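You operate a simulated robot arm through the tools that you are given. There is no shell and no other tool. Be economical: measure what you need, move in short steps, check, and stop when the job is done.

Carry out the task below with a simulated robot arm. There is one attempt and no reset: what you move stays moved.

Task
Switch the parts wash off, move the green banded sleeve to the white tray and drain the tub.
Fine: switch off first; rest the lid on the blue mat, then back on.

The check looks at the end state, three seconds after you hand in, the way a careful person would. Anything else that was tipped, shoved, dropped, spilled or broken makes it a failure. Lids that push on must go on centred and level and be pressed home; caps that screw on are set level and turned clockwise until they are tight.

Robot
A 7-joint arm with a two-finger parallel gripper, fixed in place. Base frame: the origin is at the foot of the arm, x ahead of it, y to its left, z up; the work surface is at about z = 0. Units: m, degrees, N and s.
With the tool pointing down near the work surface it reaches from about 0.24 to 0.62 m from the base axis. Its first joint turns from -66.0 to 66.0 degrees. Payload 2.6 kg.
The TCP is the grasp point between the finger pads, 0.03 m short of the fingertips. In the tool frame z runs along the fingers and y along their closing line. Largest opening 0.094 m; finger width 0.028, thickness 0.01; the body of the gripper, 0.05 by 0.096 m, starts 0.055 m behind the TCP.
Orientation is that of the tool frame in the base frame, as a unit quaternion [w, x, y, z]. With the fingers straight down and closing along the base's y, the tool's x points along the base's -x, its y along +y and its z along -z.

Tools
- The arm moves only by the tool nudge_tool. Its argument "commands" is a list of rows, each a list of 7 numbers: the gripper command, from -1 (fully open) to 1 (shut), values between in proportion, then the shift along the base's x, y, z in m, then the turn, a rotation vector about the base's x, y, z in rad. In form: [[hand, x, y, z, rx, ry, rz], ...]. A call has 1 to 10 rows; each row shifts and turns the commanded pose from where the row before left it. Each row takes 0.2 s and may step no farther than 0.05 m and 8.6 degrees from the row before; otherwise, or with a gripper value out of range, the whole call is refused. A pose out of reach is approached as far as the arm can. The call stops where the force on the tool passes 40 N (or 10 N more than at its start, if that is more) or the arm is blocked; 0.2 s more then pass. The fingers move at their own pace (about 0.072 m/s each) and stop on an object; they squeeze with about 25 N. The grip force told is the motor's: it shows also when the fingers shut on nothing. Time passes only in rows, and 0.2 s behind the last, so rows that do not move let the fingers close. It gives the time, the measured TCP pose, the force on the tool (base axes), the opening and the grip force at its end, in the units of the frame above (readings bear some noise), with the torque about the TCP (base axes, N m) and any sound that the robot's microphone picked up.
- Cameras (640 x 400 px; columns grow to the right, rows downward): "scene" is fixed at [0.0446, 0.4391, 0.5703]; the picture's right is [-0.69, -0.73, 0.00], its down [-0.37, 0.35, -0.86] and it looks along [0.62, -0.59, -0.52] (base axes); focal length 257 px, centre (320, 200). "wrist" rides on the gripper at [0.076, 0.014, -0.103] in the tool frame; the picture's right is [-0.18, 0.98, 0.00], its down [-0.75, -0.14, -0.64] and it looks along [-0.63, -0.12, 0.77] (tool axes); focal length 243 px, centre (320, 200). There is no depth. A picture from a camera that has moved, and an enlarged one, comes with that camera's place and axes in the base frame and with its lens.
- camera(camera): a new picture of that camera. No time passes.
- close_up(camera, box): a new picture of the part [left, top, right, bottom] of that camera's present view, enlarged. No time passes.
- sign_off(): hands the job in; it is judged then, once.

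Go step by step. Nothing tells you positions but the pictures and the camera data: compare them with the known pose of the tool, close in by small moves and look again before you grip or let go. The budget is 120 turns and 84 pictures, counting those below and the enlarged ones. Unless the task says otherwise, let go and move clear before handing in, and close with one line.

The tools are called after ">>>" as a command line: name --pt "numbers of a row" for each row, then --argument value for the rest, lists and objects as JSON in quotes. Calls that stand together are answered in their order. nudge_tool: Moves the arm, as the interface text tells. Its arguments: {"type":"object","properties":{"commands":{"type":"array","items":{"type":"array","items":{"type":"number"}}}},"required":["commands"]} The other tools are called the same way: camera (camera) takes a picture; close_up (camera, box) takes an enlarged picture of a part of a camera's view; sign_off () hands the job in.

At the start:

```text
t: 0.0
ee_pos: [0.3407, 0.1223, 0.3919]
tool_rot: [0.0, 0.0, 1.0, 0.001]
ft_force: [0.6, 0.4, 0.2]
wrist_torque: [0.0, 0.02, 0.0]
width: 0.0938
grip_force: 0.0
```

scene: 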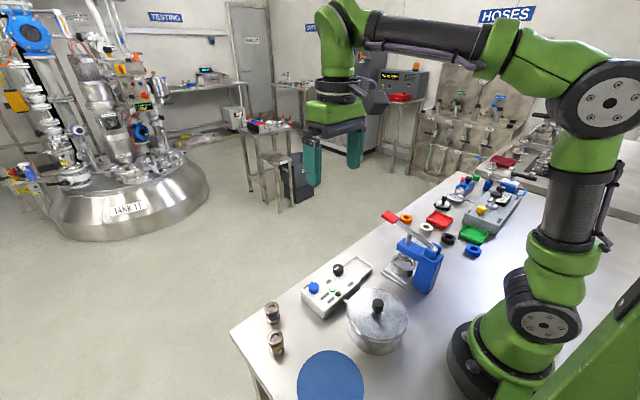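
wrist: 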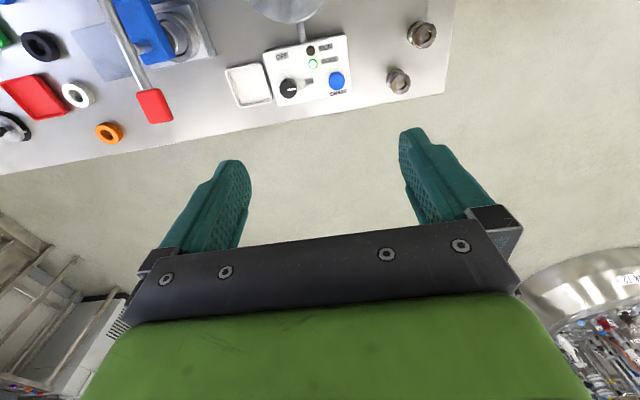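

I see a bench with a lidded tub, a control panel with a black knob and blue button, a tray, a blue mat and two small sleeves by the edge. I'll look closer first.

>>> close_up --camera "scene" --box '[230, 240, 430, 400]'

>>> close_up --camera "wrist" --box '[220, 0, 460, 120]'

>>> close_up --camera "scene" --box '[370, 160, 540, 300]'

```text
2.50 times, centred on (330, 320) of scene
camera zoom: at [0.0446, 0.4391, 0.5703], right [-0.69, -0.73, 0.0], down [-0.37, 0.35, -0.86], along [0.62, -0.59, -0.52], focal length 642 px, centre (295, -100)
```

zoom: 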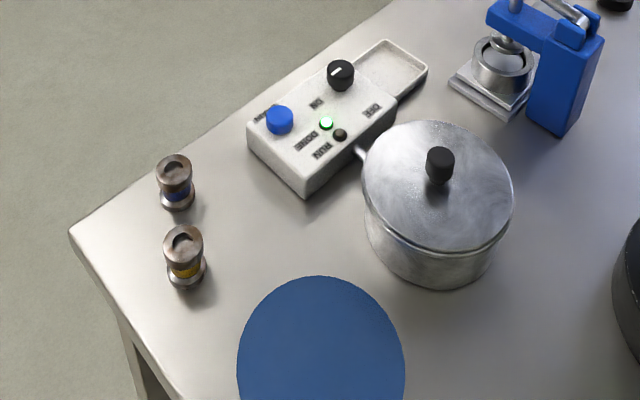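

```text
2.67 times, centred on (340, 60) of wrist
camera zoom: at [0.2633, 0.1382, 0.4941], right [0.18, 0.98, 0.0], down [0.75, -0.14, 0.64], along [0.63, -0.12, -0.77], focal length 647 px, centre (267, 573)
```

zoom: 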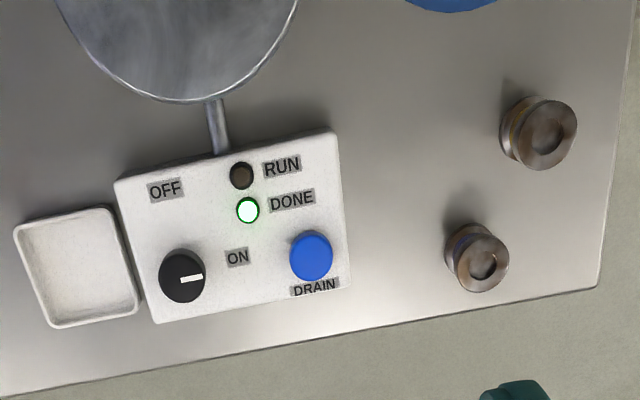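

```text
2.86 times, centred on (455, 230) of scene
camera zoom: at [0.0446, 0.4391, 0.5703], right [-0.69, -0.73, 0.0], down [-0.37, 0.35, -0.86], along [0.62, -0.59, -0.52], focal length 734 px, centre (-66, 114)
```

zoom: 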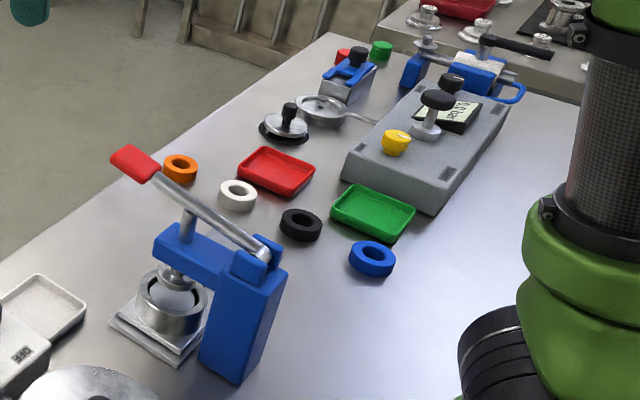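

The sleeves in the open have blue and yellow bands, so the green one is probably in the lidded tub at about (0.21, 0.115). The knob is at about (0.373, 0.061) and points to ON; OFF is a roughly 90° anticlockwise turn. I'll move over the knob.

>>> nudge_tool --pt "-0.3 0.0055 -0.01 -0.036 0 0 -0.131" --pt "-0.3 0.0055 -0.01 -0.036 0 0 -0.131" --pt "-0.3 0.0055 -0.01 -0.036 0 0 -0.131" --pt "-0.3 0.0055 -0.01 -0.036 0 0 -0.131" --pt "-0.3 0.0055 -0.01 -0.036 0 0 -0.131" --pt "-0.3 0.0055 -0.011 -0.036 0 0 -0.131" --pt "-0.3 0 0 0 0 0 0"

>>> camera --camera "wrist"

>>> camera --camera "scene"

```text
t: 1.6
ee_pos: [0.3738, 0.0607, 0.1757]
tool_rot: [-0.001, 0.385, 0.923, 0.0]
ft_force: [0.0, -0.5, -0.1]
wrist_torque: [0.03, -0.02, 0.02]
width: 0.0613
grip_force: 0.0
```

```text
78 pictures are left
camera wrist: at [0.3295, 0.1256, 0.2775], right [0.83, 0.56, 0.0], down [0.43, -0.63, 0.64], along [0.36, -0.53, -0.77], focal length 243 px, centre (320, 200)
```

wrist: 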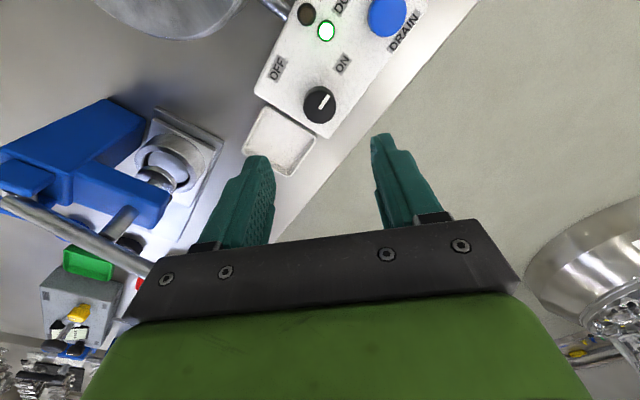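

```text
77 pictures are left
```

scene: 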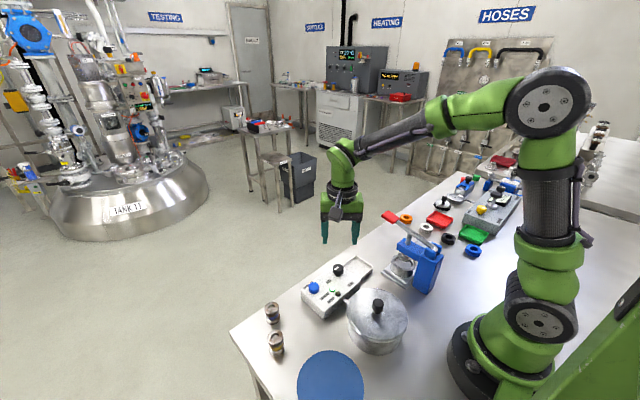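

The new view puts the knob at (0.373, 0.062), with the panel top at about z = 0.03. I'll descend to straddle the knob.

>>> nudge_tool --pt "-0.3 0 0.0005 -0.035 0 0 0" --pt "-0.3 -0.0005 0 -0.035 0 0 0" --pt "-0.3 0 0 -0.025 0 0 0" --pt "-0.3 0 0 -0.012 0 0 0" --pt "-0.3 0 0 0 0 0 0"

>>> close_up --camera "wrist" --box '[200, 60, 460, 230]'

>>> close_up --camera "scene" --box '[290, 220, 410, 320]'

```text
t: 2.8
ee_pos: [0.3728, 0.0633, 0.0699]
tool_rot: [-0.001, 0.384, 0.923, -0.001]
ft_force: [0.9, 0.2, 0.4]
wrist_torque: [0.02, 0.02, -0.01]
width: 0.0609
grip_force: 0.1
```

```text
2.35 times, centred on (330, 145) of wrist
camera zoom: at [0.3287, 0.1271, 0.171], right [0.83, 0.56, 0.0], down [0.43, -0.63, 0.64], along [0.36, -0.53, -0.77], focal length 571 px, centre (296, 329)
```

zoom: 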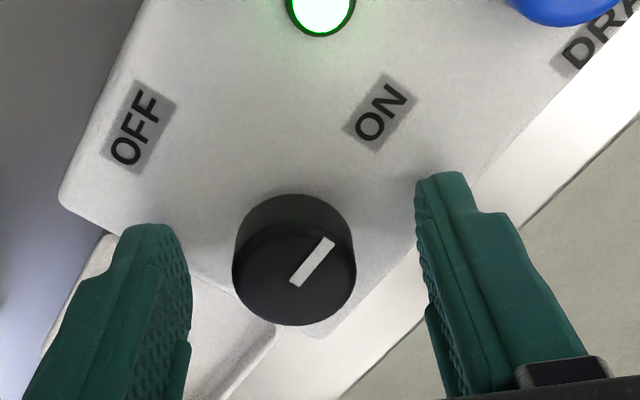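

```text
4.00 times, centred on (350, 270) of scene
camera zoom: at [0.0446, 0.4391, 0.5703], right [-0.69, -0.73, 0.0], down [-0.37, 0.35, -0.86], along [0.62, -0.59, -0.52], focal length 1028 px, centre (200, -80)
```

zoom: 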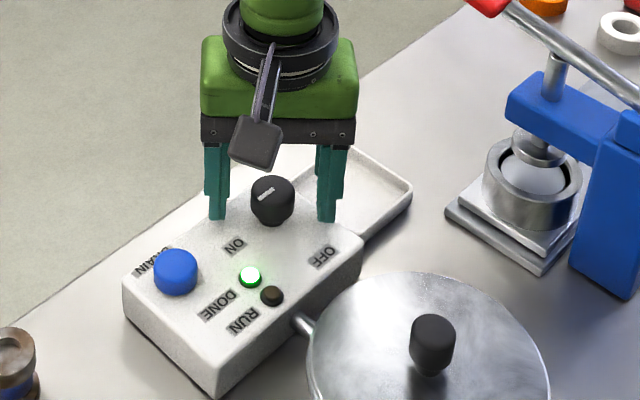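

The fingers straddle the knob. I'll lower a little, grip and turn about 90° anticlockwise.

>>> nudge_tool --pt "-0.3 0 -0.0015 -0.004 0 0 0" --pt "0.6 0 0 0 0 0 0" --pt "0.6 0 0 0 0 0 0" --pt "0.6 0 0 0 0 0 0"

>>> nudge_tool --pt "0.6 0 0 0 0 0 0.131" --pt "0.6 0 0 0 0 0 0.131" --pt "0.6 0 0 0 0 0 0.131" --pt "0.6 0 0 0 0 0 0.131" --pt "0.6 0 0 0 0 0 0.131" --pt "0.6 0 0 0 0 0 0.131" --pt "0.6 0 0 0 0 0 0.131" --pt "0.6 0 0 0 0 0 0.131"

>>> close_up --camera "scene" --box '[290, 220, 410, 320]'

```text
t: 3.8
ee_pos: [0.3718, 0.0624, 0.0648]
tool_rot: [0.0, 0.383, 0.924, 0.0]
ft_force: [7.6, 5.8, -8.3]
wrist_torque: [0.0, -0.2, 0.0]
width: 0.029
grip_force: 45.6
```

```text
t: 5.6
ee_pos: [0.3725, 0.0624, 0.0656]
tool_rot: [0.001, -0.133, 0.991, 0.0]
ft_force: [19.7, 15.5, -9.3]
wrist_torque: [-0.05, 0.15, 0.03]
width: 0.0287
grip_force: 45.2
```

```text
4.00 times, centred on (350, 270) of scene
camera zoom: at [0.0446, 0.4392, 0.5703], right [-0.69, -0.73, 0.0], down [-0.37, 0.35, -0.86], along [0.62, -0.59, -0.52], focal length 1028 px, centre (200, -80)
```

zoom: 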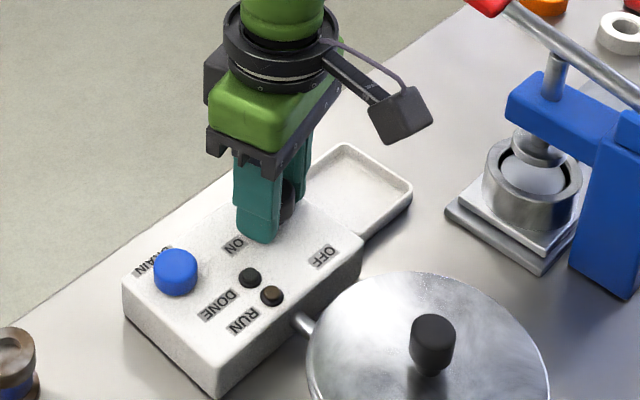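

The DONE light went out, so it's switching. I'll finish the turn to OFF.

>>> nudge_tool --pt "0.6 0.0005 0.0005 0 0 0 0.131" --pt "0.6 0 0 0 0 0 0.131" --pt "0.6 0 0 0 0 0 0.131" --pt "0.6 0 0 0 0 0 0.131" --pt "0.6 0 0 0 0 0 0"

>>> nudge_tool --pt "-0.3 0 0 0 0 0 0" --pt "-0.3 0 0 0 0 0 0" --pt "-0.3 0 0 0.03 0 0 0" --pt "-0.3 0 0 0.03 0 0 0" --pt "-0.3 0 0 0.03 0 0 0"

>>> close_up --camera "scene" --box '[290, 220, 410, 320]'

>>> camera --camera "wrist"

```text
t: 6.8
ee_pos: [0.3734, 0.0622, 0.0647]
tool_rot: [0.001, -0.384, 0.923, 0.001]
ft_force: [8.8, 19.0, -0.2]
wrist_torque: [0.73, -0.82, -0.21]
width: 0.0289
grip_force: 44.9
```

```text
t: 7.2
ee_pos: [0.3714, 0.0592, 0.0651]
tool_rot: [-0.003, -0.381, 0.925, 0.0]
ft_force: [0.6, -1.1, 0.4]
wrist_torque: [0.0, -0.01, 0.01]
width: 0.0611
grip_force: 0.1
stopped in row 2: the force on the tool passed its limit at 47 N (the readings are from after the stop); the commanded pose is now the measured one
```

```text
4.00 times, centred on (350, 270) of scene
camera zoom: at [0.0446, 0.4391, 0.5703], right [-0.69, -0.73, 0.0], down [-0.37, 0.35, -0.86], along [0.62, -0.59, -0.52], focal length 1028 px, centre (200, -80)
```

zoom: 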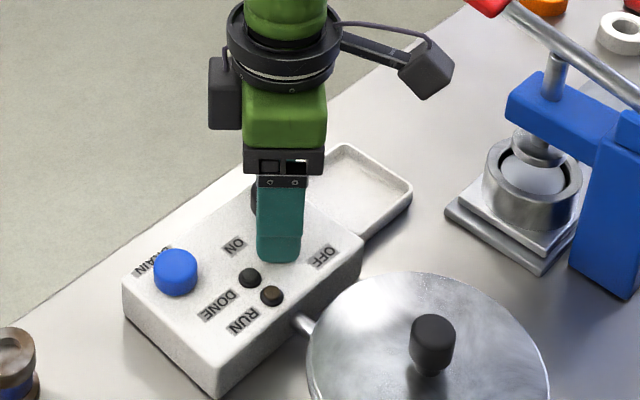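

```text
72 pictures are left
camera wrist: at [0.3075, 0.0164, 0.1672], right [-0.56, 0.83, 0.0], down [0.64, 0.43, 0.64], along [0.53, 0.36, -0.77], focal length 243 px, centre (320, 200)
```

wrist: 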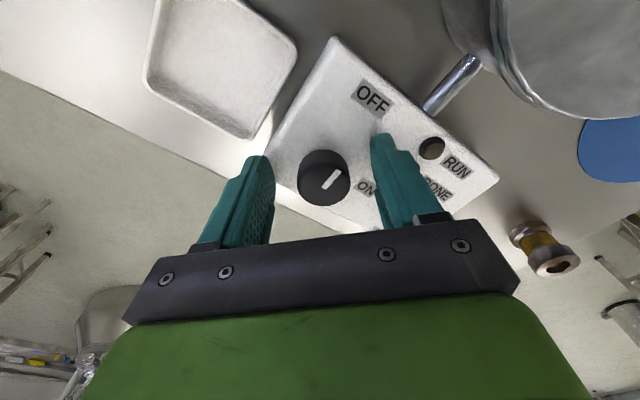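

The knob seems turned toward OFF. I'll lift clear and verify.

>>> nudge_tool --pt "-0.3 0 0 0.03 0 0 0" --pt "-0.3 0 0 0.03 0 0 0" --pt "-0.3 0 0 0.04 0 0 0" --pt "-0.3 -0.04 0.01 0.04 0 0 0"

>>> close_up --camera "wrist" --box '[200, 0, 480, 180]'

>>> close_up --camera "scene" --box '[290, 240, 390, 320]'

```text
refused: row 4 steps farther than a row can; nothing moved
```

```text
2.22 times, centred on (340, 90) of wrist
camera zoom: at [0.3075, 0.0164, 0.1672], right [-0.56, 0.83, 0.0], down [0.64, 0.43, 0.64], along [0.53, 0.36, -0.77], focal length 539 px, centre (276, 444)
```

zoom: 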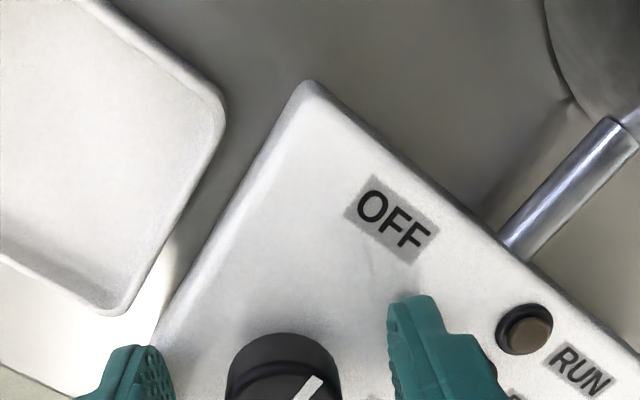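

```text
5.00 times, centred on (340, 280) of scene
camera zoom: at [0.0446, 0.4391, 0.5703], right [-0.69, -0.73, 0.0], down [-0.37, 0.35, -0.86], along [0.62, -0.59, -0.52], focal length 1285 px, centre (220, -200)
```

zoom: 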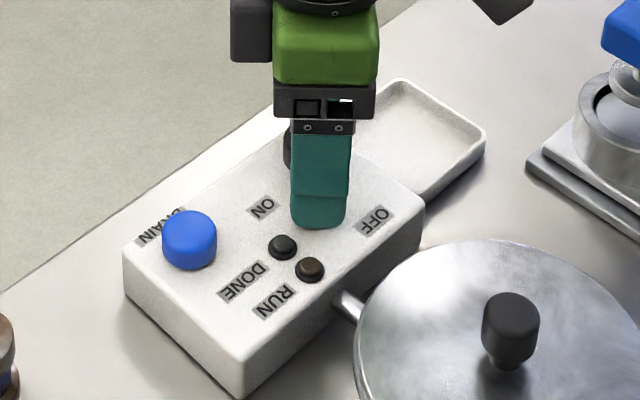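

The lift was refused because one row was too large. I'll redo it with smaller rows.

>>> nudge_tool --pt "-0.3 0 0 0.03 0 0 0" --pt "-0.3 0 0 0.04 0 0 0" --pt "-0.3 0 0 0.04 0 0 0" --pt "-0.3 -0.03 0.01 0.03 0 0 0"

>>> close_up --camera "wrist" --box '[200, 0, 480, 180]'

>>> close_up --camera "scene" --box '[290, 240, 390, 320]'

```text
t: 8.2
ee_pos: [0.3409, 0.0667, 0.2056]
tool_rot: [-0.003, -0.381, 0.924, -0.001]
ft_force: [-1.0, 0.6, 0.4]
wrist_torque: [0.0, -0.03, 0.0]
width: 0.0611
grip_force: 0.0
```

```text
2.22 times, centred on (340, 90) of wrist
camera zoom: at [0.2773, 0.0256, 0.3078], right [-0.56, 0.83, 0.0], down [0.64, 0.43, 0.64], along [0.53, 0.36, -0.77], focal length 539 px, centre (276, 444)
```

zoom: 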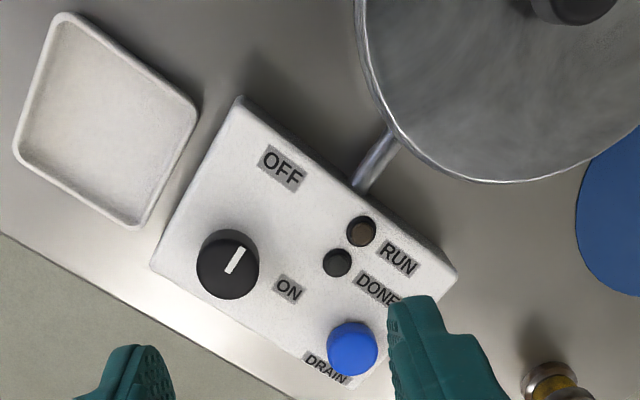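

```text
5.00 times, centred on (340, 280) of scene
camera zoom: at [0.0446, 0.4391, 0.5703], right [-0.69, -0.73, 0.0], down [-0.37, 0.35, -0.86], along [0.62, -0.59, -0.52], focal length 1285 px, centre (220, -200)
```

zoom: 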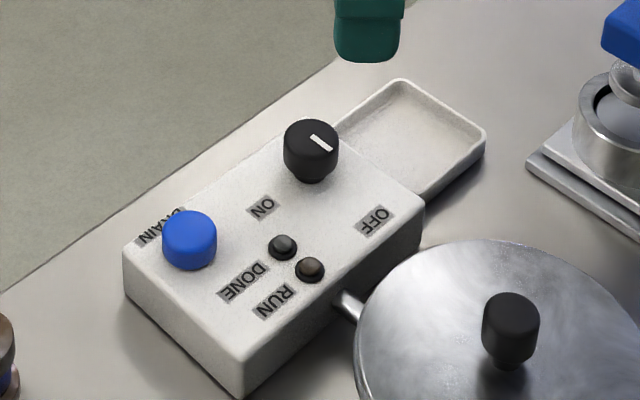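

The wash is off: the pointer is at OFF and both lights are dark. Next I'll move over the tub lid at about (0.21, 0.115) and look from above.

>>> nudge_tool --pt "-0.3 -0.02 0.008 0.006 0 0 -0.131" --pt "-0.3 -0.02 0.008 0.006 0 0 -0.131" --pt "-0.3 -0.02 0.008 0.006 0 0 -0.131" --pt "-0.3 -0.02 0.008 0.006 0 0 -0.131" --pt "-0.3 -0.018 0.008 0.006 0 0 -0.131" --pt "-0.3 -0.018 0.007 0.005 0 0 -0.131" --pt "-0.3 0 0 0 0 0 0"

>>> camera --camera "wrist"

>>> camera --camera "scene"

```text
t: 9.8
ee_pos: [0.2254, 0.116, 0.24]
tool_rot: [-0.003, 0.002, 1.0, 0.001]
ft_force: [-1.1, -0.4, 0.0]
wrist_torque: [-0.02, 0.0, 0.01]
width: 0.0611
grip_force: 0.0
```

```text
67 pictures are left
camera wrist: at [0.1499, 0.1313, 0.3418], right [0.19, 0.98, 0.0], down [0.76, -0.15, 0.64], along [0.63, -0.12, -0.77], focal length 243 px, centre (320, 200)
```

wrist: 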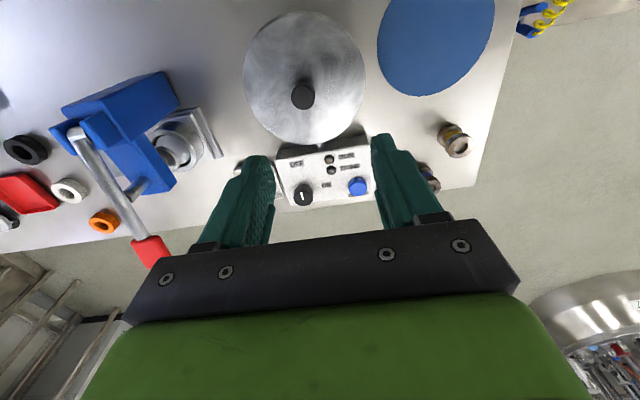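

```text
66 pictures are left
```

scene: 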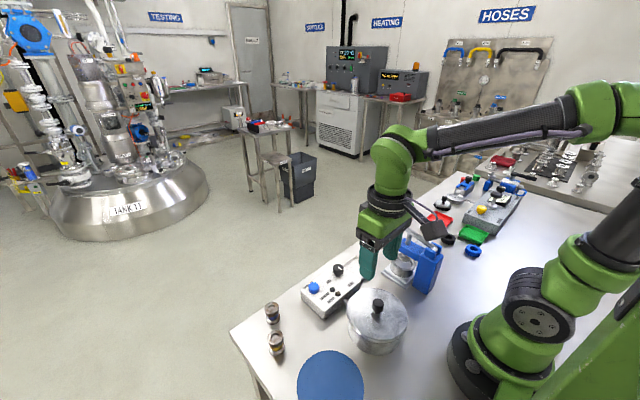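

I put the lid handle at about (0.2165, 0.1027), with its top near z = 0.105. I'll line up above it and descend partway.

>>> nudge_tool --pt "-0.3 -0.009 -0.0133 -0.03 0 0 0" --pt "-0.3 0 0 -0.035 0 0 0" --pt "-0.3 0 0 -0.03 0 0 0" --pt "-0.3 0 0 0 0 0 0"

>>> camera --camera "wrist"

>>> close_up --camera "scene" --box '[320, 220, 440, 360]'

```text
t: 10.8
ee_pos: [0.2176, 0.1034, 0.1446]
tool_rot: [-0.002, 0.002, 1.0, 0.001]
ft_force: [-0.3, -0.1, 0.3]
wrist_torque: [-0.01, 0.01, -0.02]
width: 0.0609
grip_force: 0.1
```

```text
65 pictures are left
camera wrist: at [0.1411, 0.1181, 0.246], right [0.19, 0.98, 0.0], down [0.76, -0.14, 0.64], along [0.63, -0.12, -0.77], focal length 243 px, centre (320, 200)
```

wrist: 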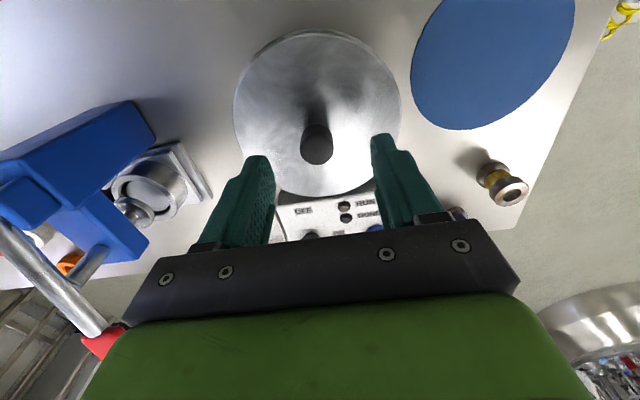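

```text
2.86 times, centred on (380, 290) of scene
camera zoom: at [0.0446, 0.4391, 0.5703], right [-0.69, -0.73, 0.0], down [-0.37, 0.35, -0.86], along [0.62, -0.59, -0.52], focal length 734 px, centre (149, -57)
```

zoom: 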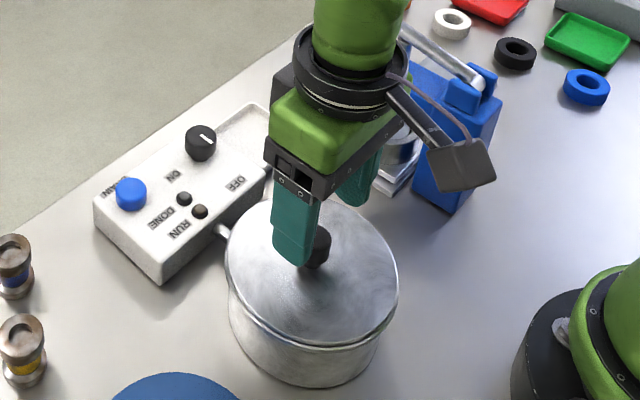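

Alignment is good. I'll go down to z ≈ 0.101 and grip the handle.

>>> nudge_tool --pt "-0.3 -0.0015 -0.001 -0.025 0 0 0" --pt "-0.3 0 0 -0.018 0 0 0" --pt "0.5 0 0 0 0 0 0" --pt "0.5 0 0 0 0 0 0" --pt "0.5 0 0 0 0 0 0"

>>> close_up --camera "scene" --box '[320, 220, 440, 360]'

>>> camera --camera "wrist"

```text
t: 12.0
ee_pos: [0.2157, 0.1017, 0.1008]
tool_rot: [-0.003, 0.002, 1.0, 0.001]
ft_force: [0.3, -0.8, 0.1]
wrist_torque: [-0.04, -0.05, 0.0]
width: 0.0238
grip_force: 0.6
heard: snap
```

```text
2.86 times, centred on (380, 290) of scene
camera zoom: at [0.0446, 0.4392, 0.5703], right [-0.69, -0.73, 0.0], down [-0.37, 0.35, -0.86], along [0.62, -0.59, -0.52], focal length 734 px, centre (149, -57)
```

zoom: 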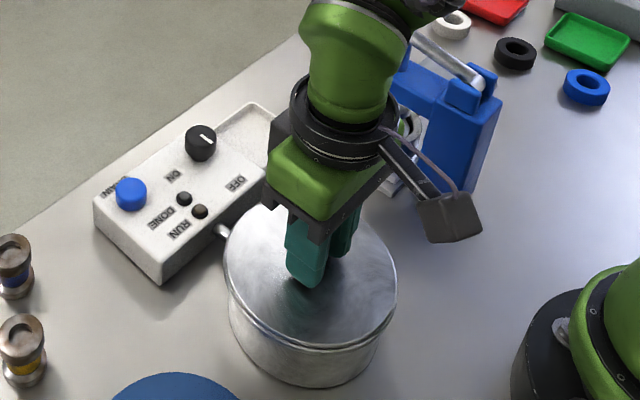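

```text
62 pictures are left
camera wrist: at [0.1393, 0.1169, 0.2038], right [0.19, 0.98, 0.0], down [0.76, -0.14, 0.64], along [0.63, -0.12, -0.77], focal length 243 px, centre (320, 200)
```

wrist: 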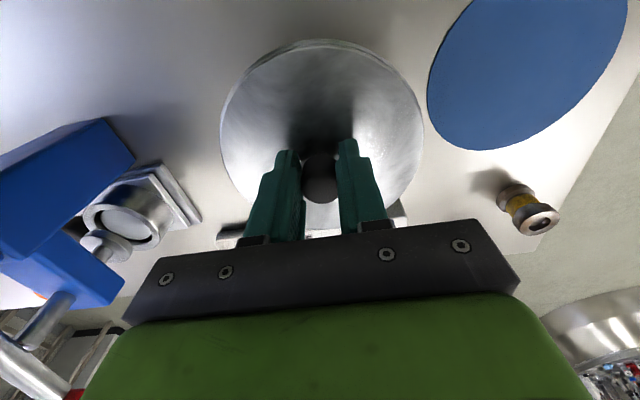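

I heard a snap, and the grip is light because the commanded width equals the handle width. I'll look closely before pulling.

>>> close_up --camera "wrist" --box '[210, 20, 430, 250]'

>>> close_up --camera "scene" --box '[340, 270, 420, 360]'

```text
1.74 times, centred on (320, 135) of wrist
camera zoom: at [0.1393, 0.1169, 0.2038], right [0.19, 0.98, 0.0], down [0.76, -0.14, 0.64], along [0.63, -0.12, -0.77], focal length 422 px, centre (320, 313)
```

zoom: 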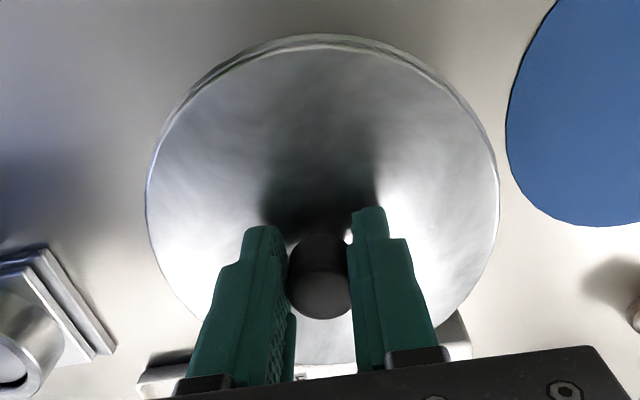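

```text
4.44 times, centred on (380, 315) of scene
camera zoom: at [0.0446, 0.4392, 0.5703], right [-0.69, -0.73, 0.0], down [-0.37, 0.35, -0.86], along [0.62, -0.59, -0.52], focal length 1142 px, centre (53, -311)
```

zoom: 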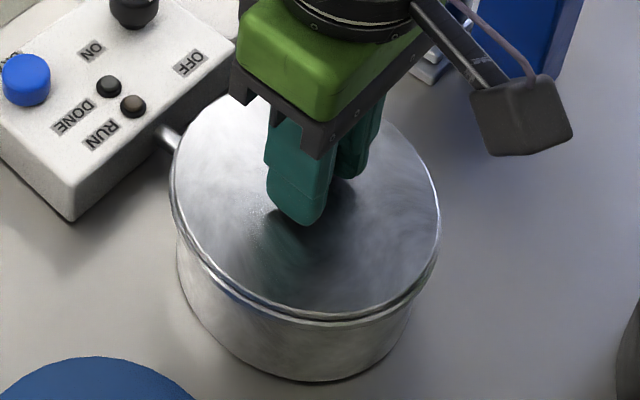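

The lid and handle look intact; the push-on lid seems to have popped loose at its rim. I'll grip firmly and lift slowly.

>>> nudge_tool --pt "1 0 0 0 0 0 0" --pt "1 0 0 0 0 0 0" --pt "1 0 0 0 0 0 0"

>>> nudge_tool --pt "1 0 0 0.005 0 0 0" --pt "1 0 0 0.01 0 0 0" --pt "1 0 0 0.015 0 0 0" --pt "1 0 0 0 0 0 0"

>>> close_up --camera "scene" --box '[320, 220, 440, 360]'

```text
t: 12.8
ee_pos: [0.2144, 0.1011, 0.1022]
tool_rot: [-0.002, 0.003, 1.0, 0.0]
ft_force: [-2.2, -0.3, 4.0]
wrist_torque: [-0.17, 0.04, 0.01]
width: 0.0233
grip_force: 25.1
```

```text
t: 13.8
ee_pos: [0.2147, 0.1019, 0.1326]
tool_rot: [-0.002, 0.002, 1.0, 0.001]
ft_force: [-0.9, 0.1, 0.2]
wrist_torque: [0.03, 0.03, 0.01]
width: 0.0
grip_force: 25.1
```

```text
2.86 times, centred on (380, 290) of scene
camera zoom: at [0.0446, 0.4391, 0.5703], right [-0.69, -0.73, 0.0], down [-0.37, 0.35, -0.86], along [0.62, -0.59, -0.52], focal length 734 px, centre (149, -57)
```

zoom: 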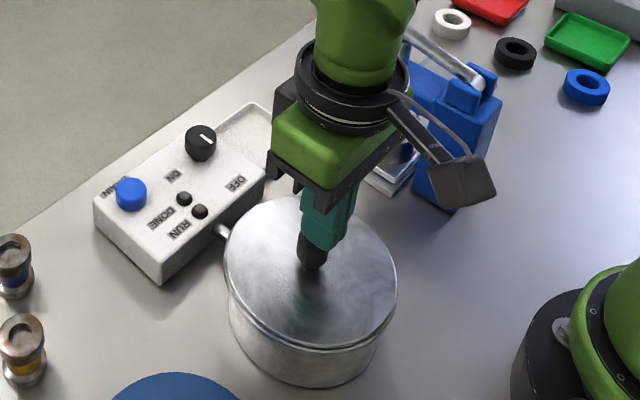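

The fingers slipped off the handle and the lid stayed on. I'll open and take a better look at the handle shape and height.

>>> nudge_tool --pt "0 0 0 0.04 0 0 0" --pt "-0.4 0 0 0.03 0 0 0" --pt "-0.4 0.0 0 0.0 0 0 0"

>>> close_up --camera "scene" --box '[340, 280, 420, 360]'

>>> close_up --camera "wrist" --box '[220, 20, 400, 180]'

```text
t: 14.6
ee_pos: [0.2149, 0.1016, 0.2028]
tool_rot: [-0.002, 0.001, 1.0, 0.0]
ft_force: [-0.1, -0.3, 0.7]
wrist_torque: [-0.01, 0.0, 0.02]
width: 0.066
grip_force: 0.1
```

```text
5.00 times, centred on (380, 320) of scene
camera zoom: at [0.0446, 0.4391, 0.5703], right [-0.69, -0.73, 0.0], down [-0.37, 0.35, -0.86], along [0.62, -0.59, -0.52], focal length 1285 px, centre (20, -400)
```

zoom: 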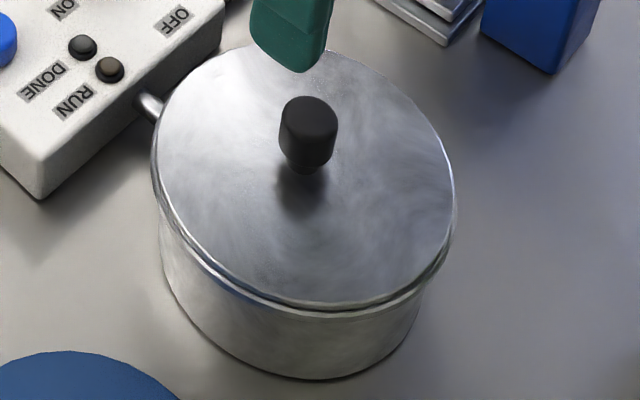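

```text
2.50 times, centred on (310, 100) of wrist
camera zoom: at [0.1394, 0.1173, 0.3042], right [0.19, 0.98, 0.0], down [0.76, -0.14, 0.64], along [0.63, -0.12, -0.77], focal length 606 px, centre (345, 450)
```

zoom: 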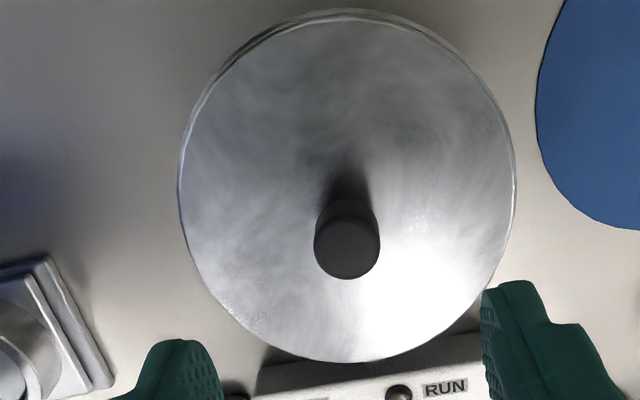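

The handle is a knob at about (0.2175, 0.103) with its top at z ≈ 0.097 and the lid face at ≈ 0.061. My grip was too high and slightly off, so I'll go lower and centred.

>>> nudge_tool --pt "-0.4 0.0026 0.0012 -0.04 0 0 0" --pt "-0.4 0 0 -0.04 0 0 0" --pt "-0.4 0 0 -0.02 0 0 0" --pt "-0.4 0 0 -0.008 0 0 0" --pt "-0.4 0 0 0 0 0 0"

>>> close_up --camera "scene" --box '[340, 260, 420, 340]'

```text
t: 15.6
ee_pos: [0.2183, 0.1018, 0.0983]
tool_rot: [-0.002, 0.004, 1.0, -0.001]
ft_force: [-3.3, -2.3, 8.0]
wrist_torque: [0.14, -0.02, 0.02]
width: 0.0646
grip_force: 0.0
heard: snap
stopped in row 4: the force on the tool passed its limit at 80 N (the readings are from after the stop); the commanded pose is now the measured one
```

```text
5.00 times, centred on (380, 300) of scene
camera zoom: at [0.0446, 0.4391, 0.5703], right [-0.69, -0.73, 0.0], down [-0.37, 0.35, -0.86], along [0.62, -0.59, -0.52], focal length 1285 px, centre (20, -300)
```

zoom: 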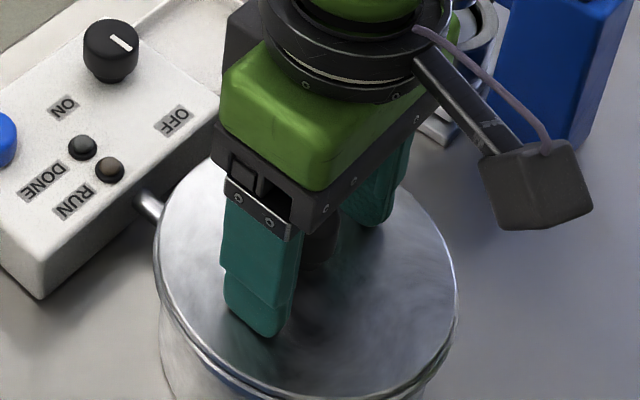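

The tips touched the lid at TCP z ≈ 0.098, so the lid face is at ≈ 0.068 and the lid is now pressed home. I'll back off slightly, grip the knob fully and pull in small steps while watching the force.

>>> nudge_tool --pt "-0.4 -0.0008 0.001 0.002 0 0 0" --pt "1 0 0 0 0 0 0" --pt "1 0 0 0 0 0 0" --pt "1 0 0 0 0 0 0" --pt "1 0 0 0 0 0 0"

>>> nudge_tool --pt "1 0 0 0.001 0 0 0" --pt "1 0 0 0.001 0 0 0"

>>> close_up --camera "scene" --box '[340, 260, 420, 340]'

```text
t: 16.7
ee_pos: [0.2169, 0.1, 0.0985]
tool_rot: [-0.003, 0.007, 1.0, -0.003]
ft_force: [-1.4, -3.3, 4.2]
wrist_torque: [0.14, -0.04, 0.01]
width: 0.0235
grip_force: 25.3
stopped in row 5: the force on the tool passed its limit at 42 N (the readings are from after the stop); the commanded pose is now the measured one
```

```text
t: 17.3
ee_pos: [0.2158, 0.101, 0.1019]
tool_rot: [-0.004, 0.005, 1.0, -0.003]
ft_force: [0.5, 0.4, 0.3]
wrist_torque: [0.0, 0.02, -0.02]
width: 0.0233
grip_force: 24.9
heard: snap
```

```text
5.00 times, centred on (380, 300) of scene
camera zoom: at [0.0446, 0.4392, 0.5703], right [-0.69, -0.73, 0.0], down [-0.37, 0.35, -0.86], along [0.62, -0.59, -0.52], focal length 1285 px, centre (20, -300)
```

zoom: 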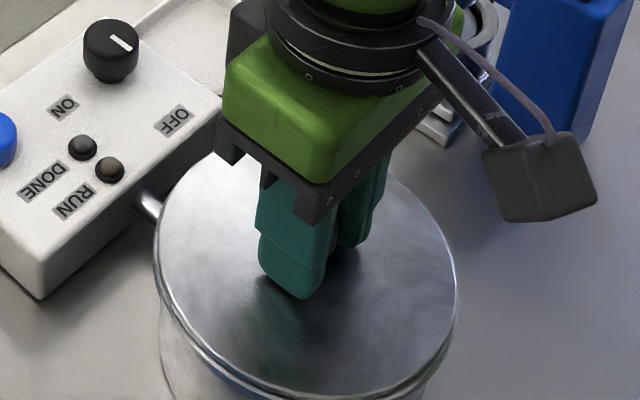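

Another snap came on the upward pull, with the knob still held at 0.0233 m, so the lid likely came free. I'll lift gently.

>>> nudge_tool --pt "1 0 0 0.003 0 0 0" --pt "1 0 0 0.005 0 0 0" --pt "1 0 0 0.007 0 0 0" --pt "1 0 0 0 0 0 0"

>>> close_up --camera "scene" --box '[330, 240, 430, 360]'

```text
t: 18.3
ee_pos: [0.2174, 0.1007, 0.1164]
tool_rot: [-0.003, 0.005, 1.0, -0.002]
ft_force: [-0.3, -0.3, -1.1]
wrist_torque: [0.0, 0.02, -0.02]
width: 0.0235
grip_force: 24.6
```

```text
3.33 times, centred on (380, 300) of scene
camera zoom: at [0.0446, 0.4391, 0.5703], right [-0.69, -0.73, 0.0], down [-0.37, 0.35, -0.86], along [0.62, -0.59, -0.52], focal length 856 px, centre (120, -133)
```

zoom: 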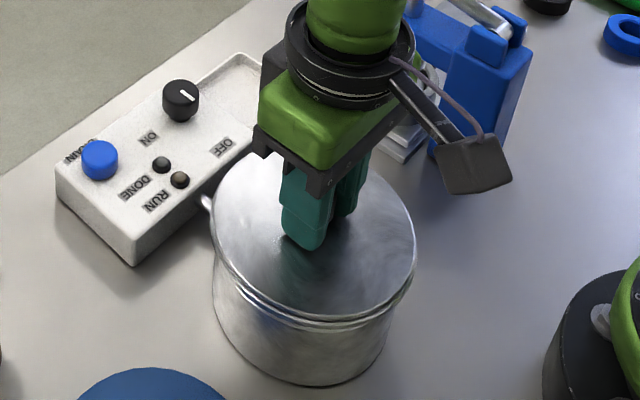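

The lid is free and held. I'll raise it and move toward the mat, then look.

>>> nudge_tool --pt "1 0 0 0.03 0 0 0" --pt "1 0 0 0.03 0 0 0" --pt "1 0 0.01 0.03 0 0 0" --pt "1 0 0.04 0 0 0 0" --pt "1 0 0.04 0 0 0 0" --pt "1 0 0.04 0 0 0 0" --pt "1 -0.005 0.023 0 0 0 0" --pt "1 0 0 0 0 0 0"

>>> camera --camera "wrist"

>>> camera --camera "scene"

```text
t: 20.1
ee_pos: [0.2116, 0.2529, 0.2056]
tool_rot: [-0.003, 0.006, 1.0, -0.003]
ft_force: [0.1, -0.5, -1.0]
wrist_torque: [-0.03, 0.02, -0.02]
width: 0.0237
grip_force: 25.2
```

```text
53 pictures are left
camera wrist: at [0.1363, 0.2701, 0.3072], right [0.19, 0.98, -0.01], down [0.76, -0.15, 0.64], along [0.62, -0.13, -0.77], focal length 243 px, centre (320, 200)
```

wrist: 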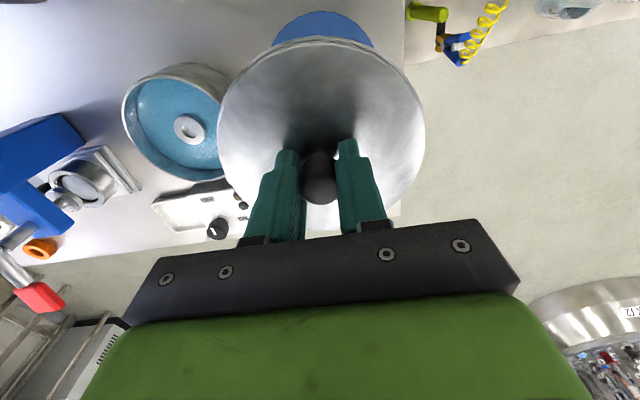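

```text
52 pictures are left
```

scene: 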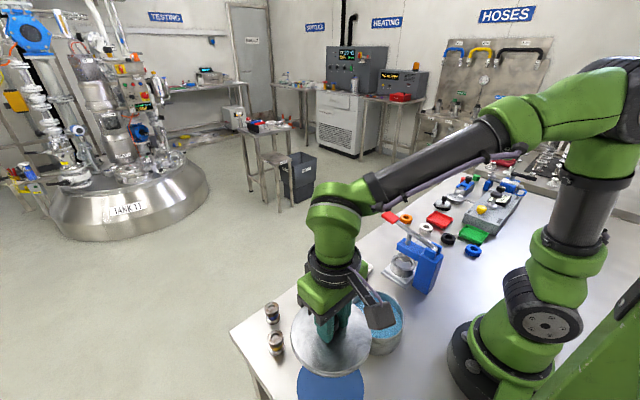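

The open tub shows a pale ring-like sleeve top in blue liquid. I take the mat centre as (0.2095, 0.257) and will lower the lid there.

>>> nudge_tool --pt "1 -0.002 0.004 -0.04 0 0 0" --pt "1 0 0 -0.045 0 0 0" --pt "1 0 0 -0.04 0 0 0" --pt "1 0 0 -0.015 0 0 0" --pt "1 0 0 0 0 0 0"

>>> camera --camera "scene"

>>> camera --camera "wrist"

```text
t: 21.3
ee_pos: [0.2094, 0.2567, 0.0652]
tool_rot: [-0.003, 0.005, 1.0, -0.002]
ft_force: [0.1, -0.1, -1.2]
wrist_torque: [0.03, -0.02, 0.0]
width: 0.0237
grip_force: 25.1
```

```text
51 pictures are left
```

scene: 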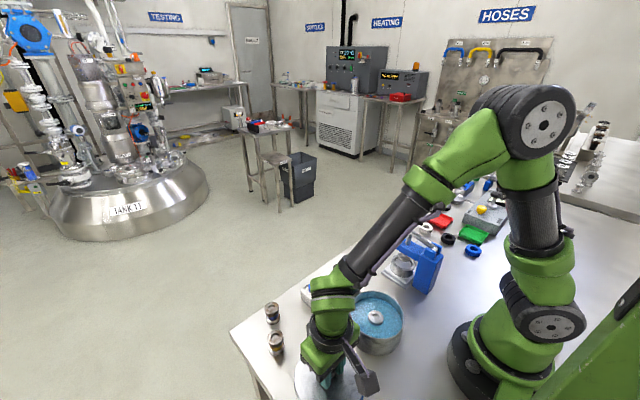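

```text
50 pictures are left
camera wrist: at [0.134, 0.2734, 0.1675], right [0.2, 0.98, -0.01], down [0.76, -0.15, 0.64], along [0.63, -0.13, -0.77], focal length 243 px, centre (320, 200)
```

wrist: 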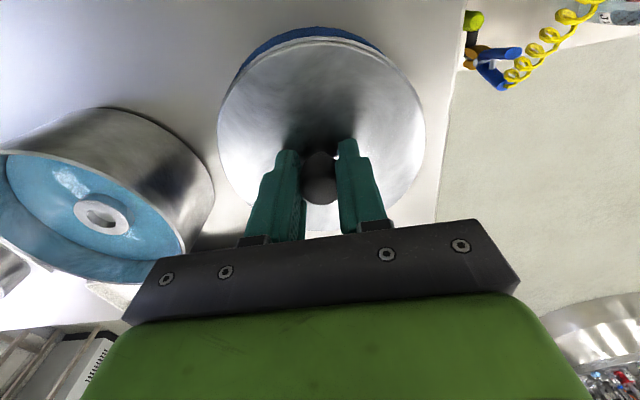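

The lid is centred over the mat and still a bit above it. I'll lower in small steps until I feel contact.

>>> nudge_tool --pt "1 0 0 -0.008 0 0 0" --pt "1 0 0 -0.005 0 0 0" --pt "1 0 0 0 0 0 0"

>>> nudge_tool --pt "1 0 0 -0.003 0 0 0" --pt "1 0 0 0 0 0 0"

>>> nudge_tool --pt "1 0 0 -0.003 0 0 0" --pt "1 0 0 0 0 0 0"

```text
t: 22.1
ee_pos: [0.2091, 0.256, 0.0529]
tool_rot: [-0.004, 0.005, 1.0, -0.002]
ft_force: [0.2, 0.3, -1.8]
wrist_torque: [0.02, 0.01, -0.02]
width: 0.0236
grip_force: 25.0
```

```text
t: 22.7
ee_pos: [0.2098, 0.2573, 0.05]
tool_rot: [-0.004, 0.006, 1.0, -0.004]
ft_force: [0.1, 0.3, -2.3]
wrist_torque: [-0.03, 0.01, -0.02]
width: 0.0236
grip_force: 25.6
```

```text
t: 23.3
ee_pos: [0.2098, 0.2565, 0.0471]
tool_rot: [-0.003, 0.005, 1.0, -0.003]
ft_force: [0.2, 0.0, -2.2]
wrist_torque: [0.0, 0.0, 0.02]
width: 0.0235
grip_force: 25.1
```

>>> nudge_tool --pt "1 0 0 -0.002 0 0 0" --pt "1 0 0 0 0 0 0"

>>> nudge_tool --pt "1 0 0 -0.002 0 0 0" --pt "1 0 0 0 0 0 0"

>>> nudge_tool --pt "1 0 0 -0.002 0 0 0" --pt "1 0 0 0 0 0 0"

```text
t: 23.9
ee_pos: [0.2099, 0.2572, 0.045]
tool_rot: [-0.003, 0.005, 1.0, -0.002]
ft_force: [-0.3, -1.2, -1.5]
wrist_torque: [0.01, 0.02, -0.02]
width: 0.0235
grip_force: 25.0
```

```text
t: 24.5
ee_pos: [0.2104, 0.256, 0.0433]
tool_rot: [-0.003, 0.006, 1.0, -0.003]
ft_force: [0.5, -2.6, 4.1]
wrist_torque: [0.17, 0.0, 0.02]
width: 0.0233
grip_force: 24.9
```

```text
t: 25.1
ee_pos: [0.2098, 0.2562, 0.0417]
tool_rot: [-0.002, 0.006, 1.0, -0.003]
ft_force: [0.1, -11.3, 27.0]
wrist_torque: [0.03, -0.13, -0.07]
width: 0.0238
grip_force: 25.0
```

The lid is on the mat, with contact at z ≈ 0.043. I'll relieve the pressure, release and rise.

>>> nudge_tool --pt "1 0 0 0.002 0 0 0" --pt "-0.3 0 0 0 0 0 0" --pt "-0.3 0 0 0 0 0 0" --pt "-0.3 0 0 0.03 0 0 0" --pt "-0.3 0 0 0.04 0 0 0" --pt "-0.3 0 0 0.04 0 0 0" --pt "-0.3 0 0 0.04 0 0 0"

>>> camera --camera "wrist"

>>> close_up --camera "scene" --box '[260, 270, 440, 400]'

```text
t: 26.7
ee_pos: [0.2102, 0.2573, 0.1937]
tool_rot: [-0.004, 0.005, 1.0, -0.002]
ft_force: [-0.1, -0.9, 0.4]
wrist_torque: [0.02, 0.02, -0.01]
width: 0.0613
grip_force: 0.1
```

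```text
49 pictures are left
camera wrist: at [0.135, 0.2743, 0.2955], right [0.19, 0.98, -0.01], down [0.76, -0.15, 0.64], along [0.62, -0.13, -0.77], focal length 243 px, centre (320, 200)
```

wrist: 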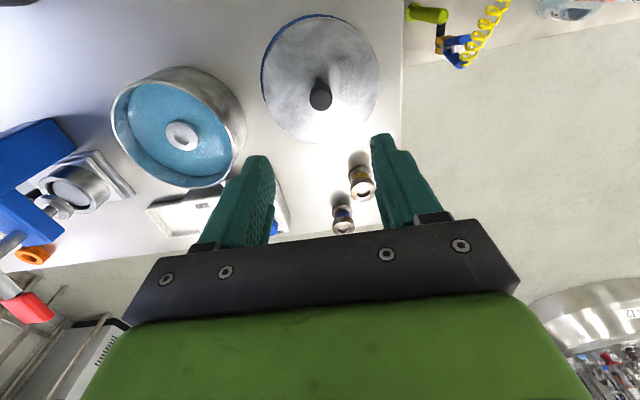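

```text
3.08 times, centred on (350, 335) of scene
camera zoom: at [0.0446, 0.4392, 0.5703], right [-0.69, -0.73, 0.0], down [-0.37, 0.35, -0.86], along [0.62, -0.59, -0.52], focal length 791 px, centre (228, -215)
```

zoom: 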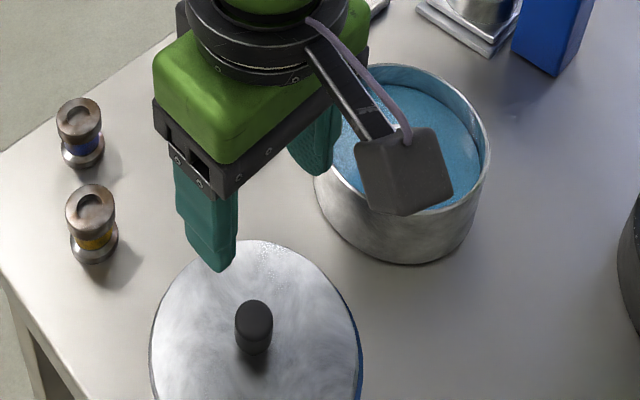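

The lid rests on the mat. I'll move over the tub to look at the sleeve inside.

>>> nudge_tool --pt "-0.3 0.001 -0.04 0.01 0 0 0" --pt "-0.3 0.001 -0.04 0.01 0 0 0" --pt "-0.3 0.001 -0.04 0.01 0 0 0" --pt "-0.3 0.001 -0.033 0 0 0 0" --pt "-0.3 0 0 0 0 0 0"

>>> close_up --camera "wrist" --box '[210, 0, 430, 160]'

>>> close_up --camera "scene" --box '[330, 270, 430, 360]'

```text
t: 27.9
ee_pos: [0.2137, 0.1029, 0.2212]
tool_rot: [-0.004, 0.004, 1.0, -0.002]
ft_force: [-0.4, -0.9, -0.8]
wrist_torque: [-0.03, 0.0, -0.04]
width: 0.0614
grip_force: 0.1
```

```text
2.50 times, centred on (320, 80) of wrist
camera zoom: at [0.1382, 0.1203, 0.3248], right [0.19, 0.98, -0.01], down [0.76, -0.15, 0.64], along [0.62, -0.13, -0.77], focal length 606 px, centre (320, 500)
```

zoom: 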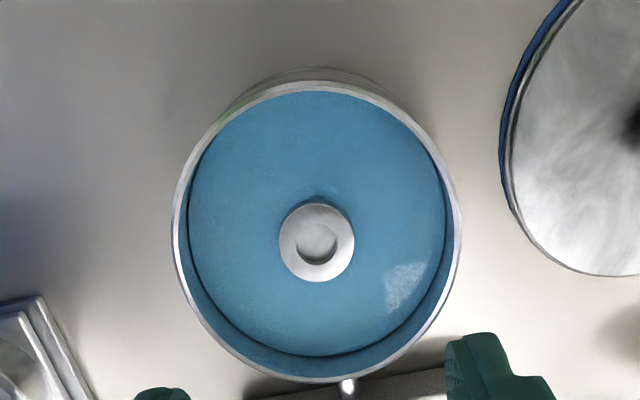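

```text
4.44 times, centred on (380, 315) of scene
camera zoom: at [0.0446, 0.4391, 0.5703], right [-0.69, -0.73, 0.0], down [-0.37, 0.35, -0.86], along [0.62, -0.59, -0.52], focal length 1142 px, centre (53, -311)
```

zoom: 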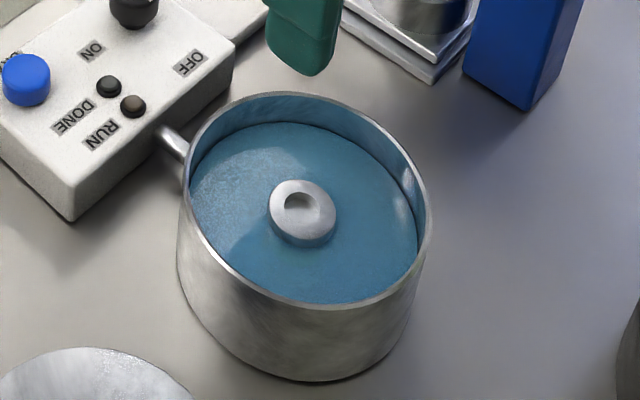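

The sleeve stands in the tub at about (0.2165, 0.102), with its top near z = 0.05. I'll descend halfway and check.

>>> nudge_tool --pt "-0.3 0.0025 -0.0009 -0.04 0 0 0" --pt "-0.3 0 0 -0.04 0 0 0" --pt "-0.3 0 0 -0.03 0 0 0" --pt "-0.3 0 0 0 0 0 0"

>>> close_up --camera "wrist" --box '[200, 0, 440, 250]'

>>> close_up --camera "scene" --box '[330, 250, 430, 360]'

```text
t: 28.9
ee_pos: [0.2162, 0.1026, 0.1126]
tool_rot: [-0.003, 0.006, 1.0, -0.002]
ft_force: [-0.3, -0.7, 0.9]
wrist_torque: [0.01, 0.01, -0.01]
width: 0.0612
grip_force: 0.0
```

```text
1.60 times, centred on (320, 125) of wrist
camera zoom: at [0.1408, 0.1198, 0.215], right [0.2, 0.98, -0.01], down [0.76, -0.15, 0.64], along [0.62, -0.13, -0.77], focal length 388 px, centre (320, 320)
```

zoom: 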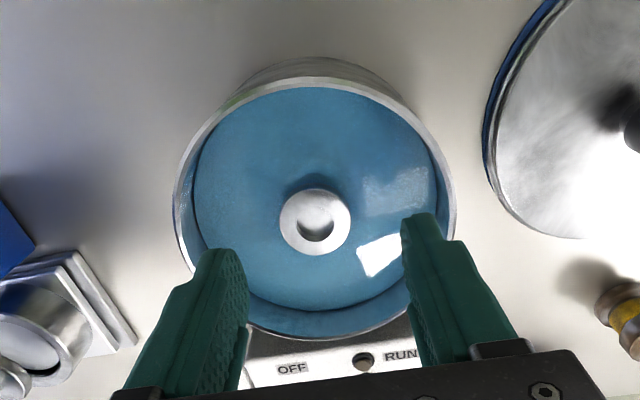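

```text
3.64 times, centred on (380, 305) of scene
camera zoom: at [0.0446, 0.4391, 0.5703], right [-0.69, -0.73, 0.0], down [-0.37, 0.35, -0.86], along [0.62, -0.59, -0.52], focal length 934 px, centre (102, -182)
```

zoom: 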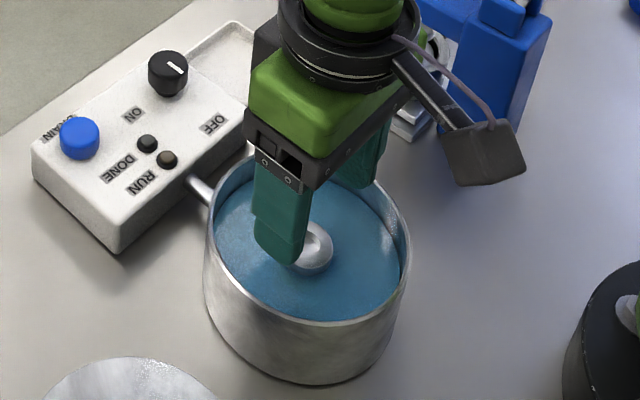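

Still aligned. I'll descend around the sleeve and close.

>>> nudge_tool --pt "-0.3 0.0005 -0.0005 -0.03 0 0 0" --pt "-0.3 0 0 -0.025 0 0 0" --pt "-0.3 0 0 -0.009 0 0 0" --pt "-0.3 0 0 0 0 0 0"

>>> nudge_tool --pt "1 0 0 0 0 0 0" --pt "1 0 0 0 0 0 0" --pt "1 0 0 0 0 0 0"

>>> close_up --camera "wrist" --box '[200, 0, 440, 250]'

```text
t: 29.9
ee_pos: [0.2164, 0.1029, 0.0498]
tool_rot: [-0.003, 0.005, 1.0, -0.003]
ft_force: [-0.3, 0.1, 0.3]
wrist_torque: [0.04, -0.02, -0.01]
width: 0.0611
grip_force: 0.0
```

```text
t: 30.7
ee_pos: [0.2169, 0.1032, 0.0493]
tool_rot: [-0.004, 0.005, 1.0, -0.002]
ft_force: [-0.6, 0.1, -0.1]
wrist_torque: [-0.02, -0.02, -0.01]
width: 0.0336
grip_force: 24.6
```

```text
1.60 times, centred on (320, 125) of wrist
camera zoom: at [0.1416, 0.1193, 0.151], right [0.19, 0.98, -0.01], down [0.76, -0.15, 0.64], along [0.62, -0.13, -0.77], focal length 388 px, centre (320, 320)
```

zoom: 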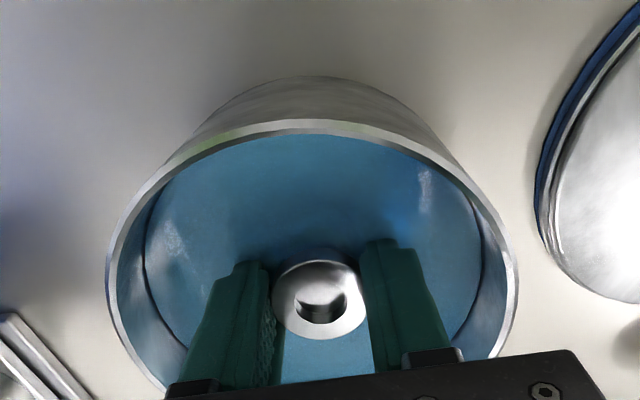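

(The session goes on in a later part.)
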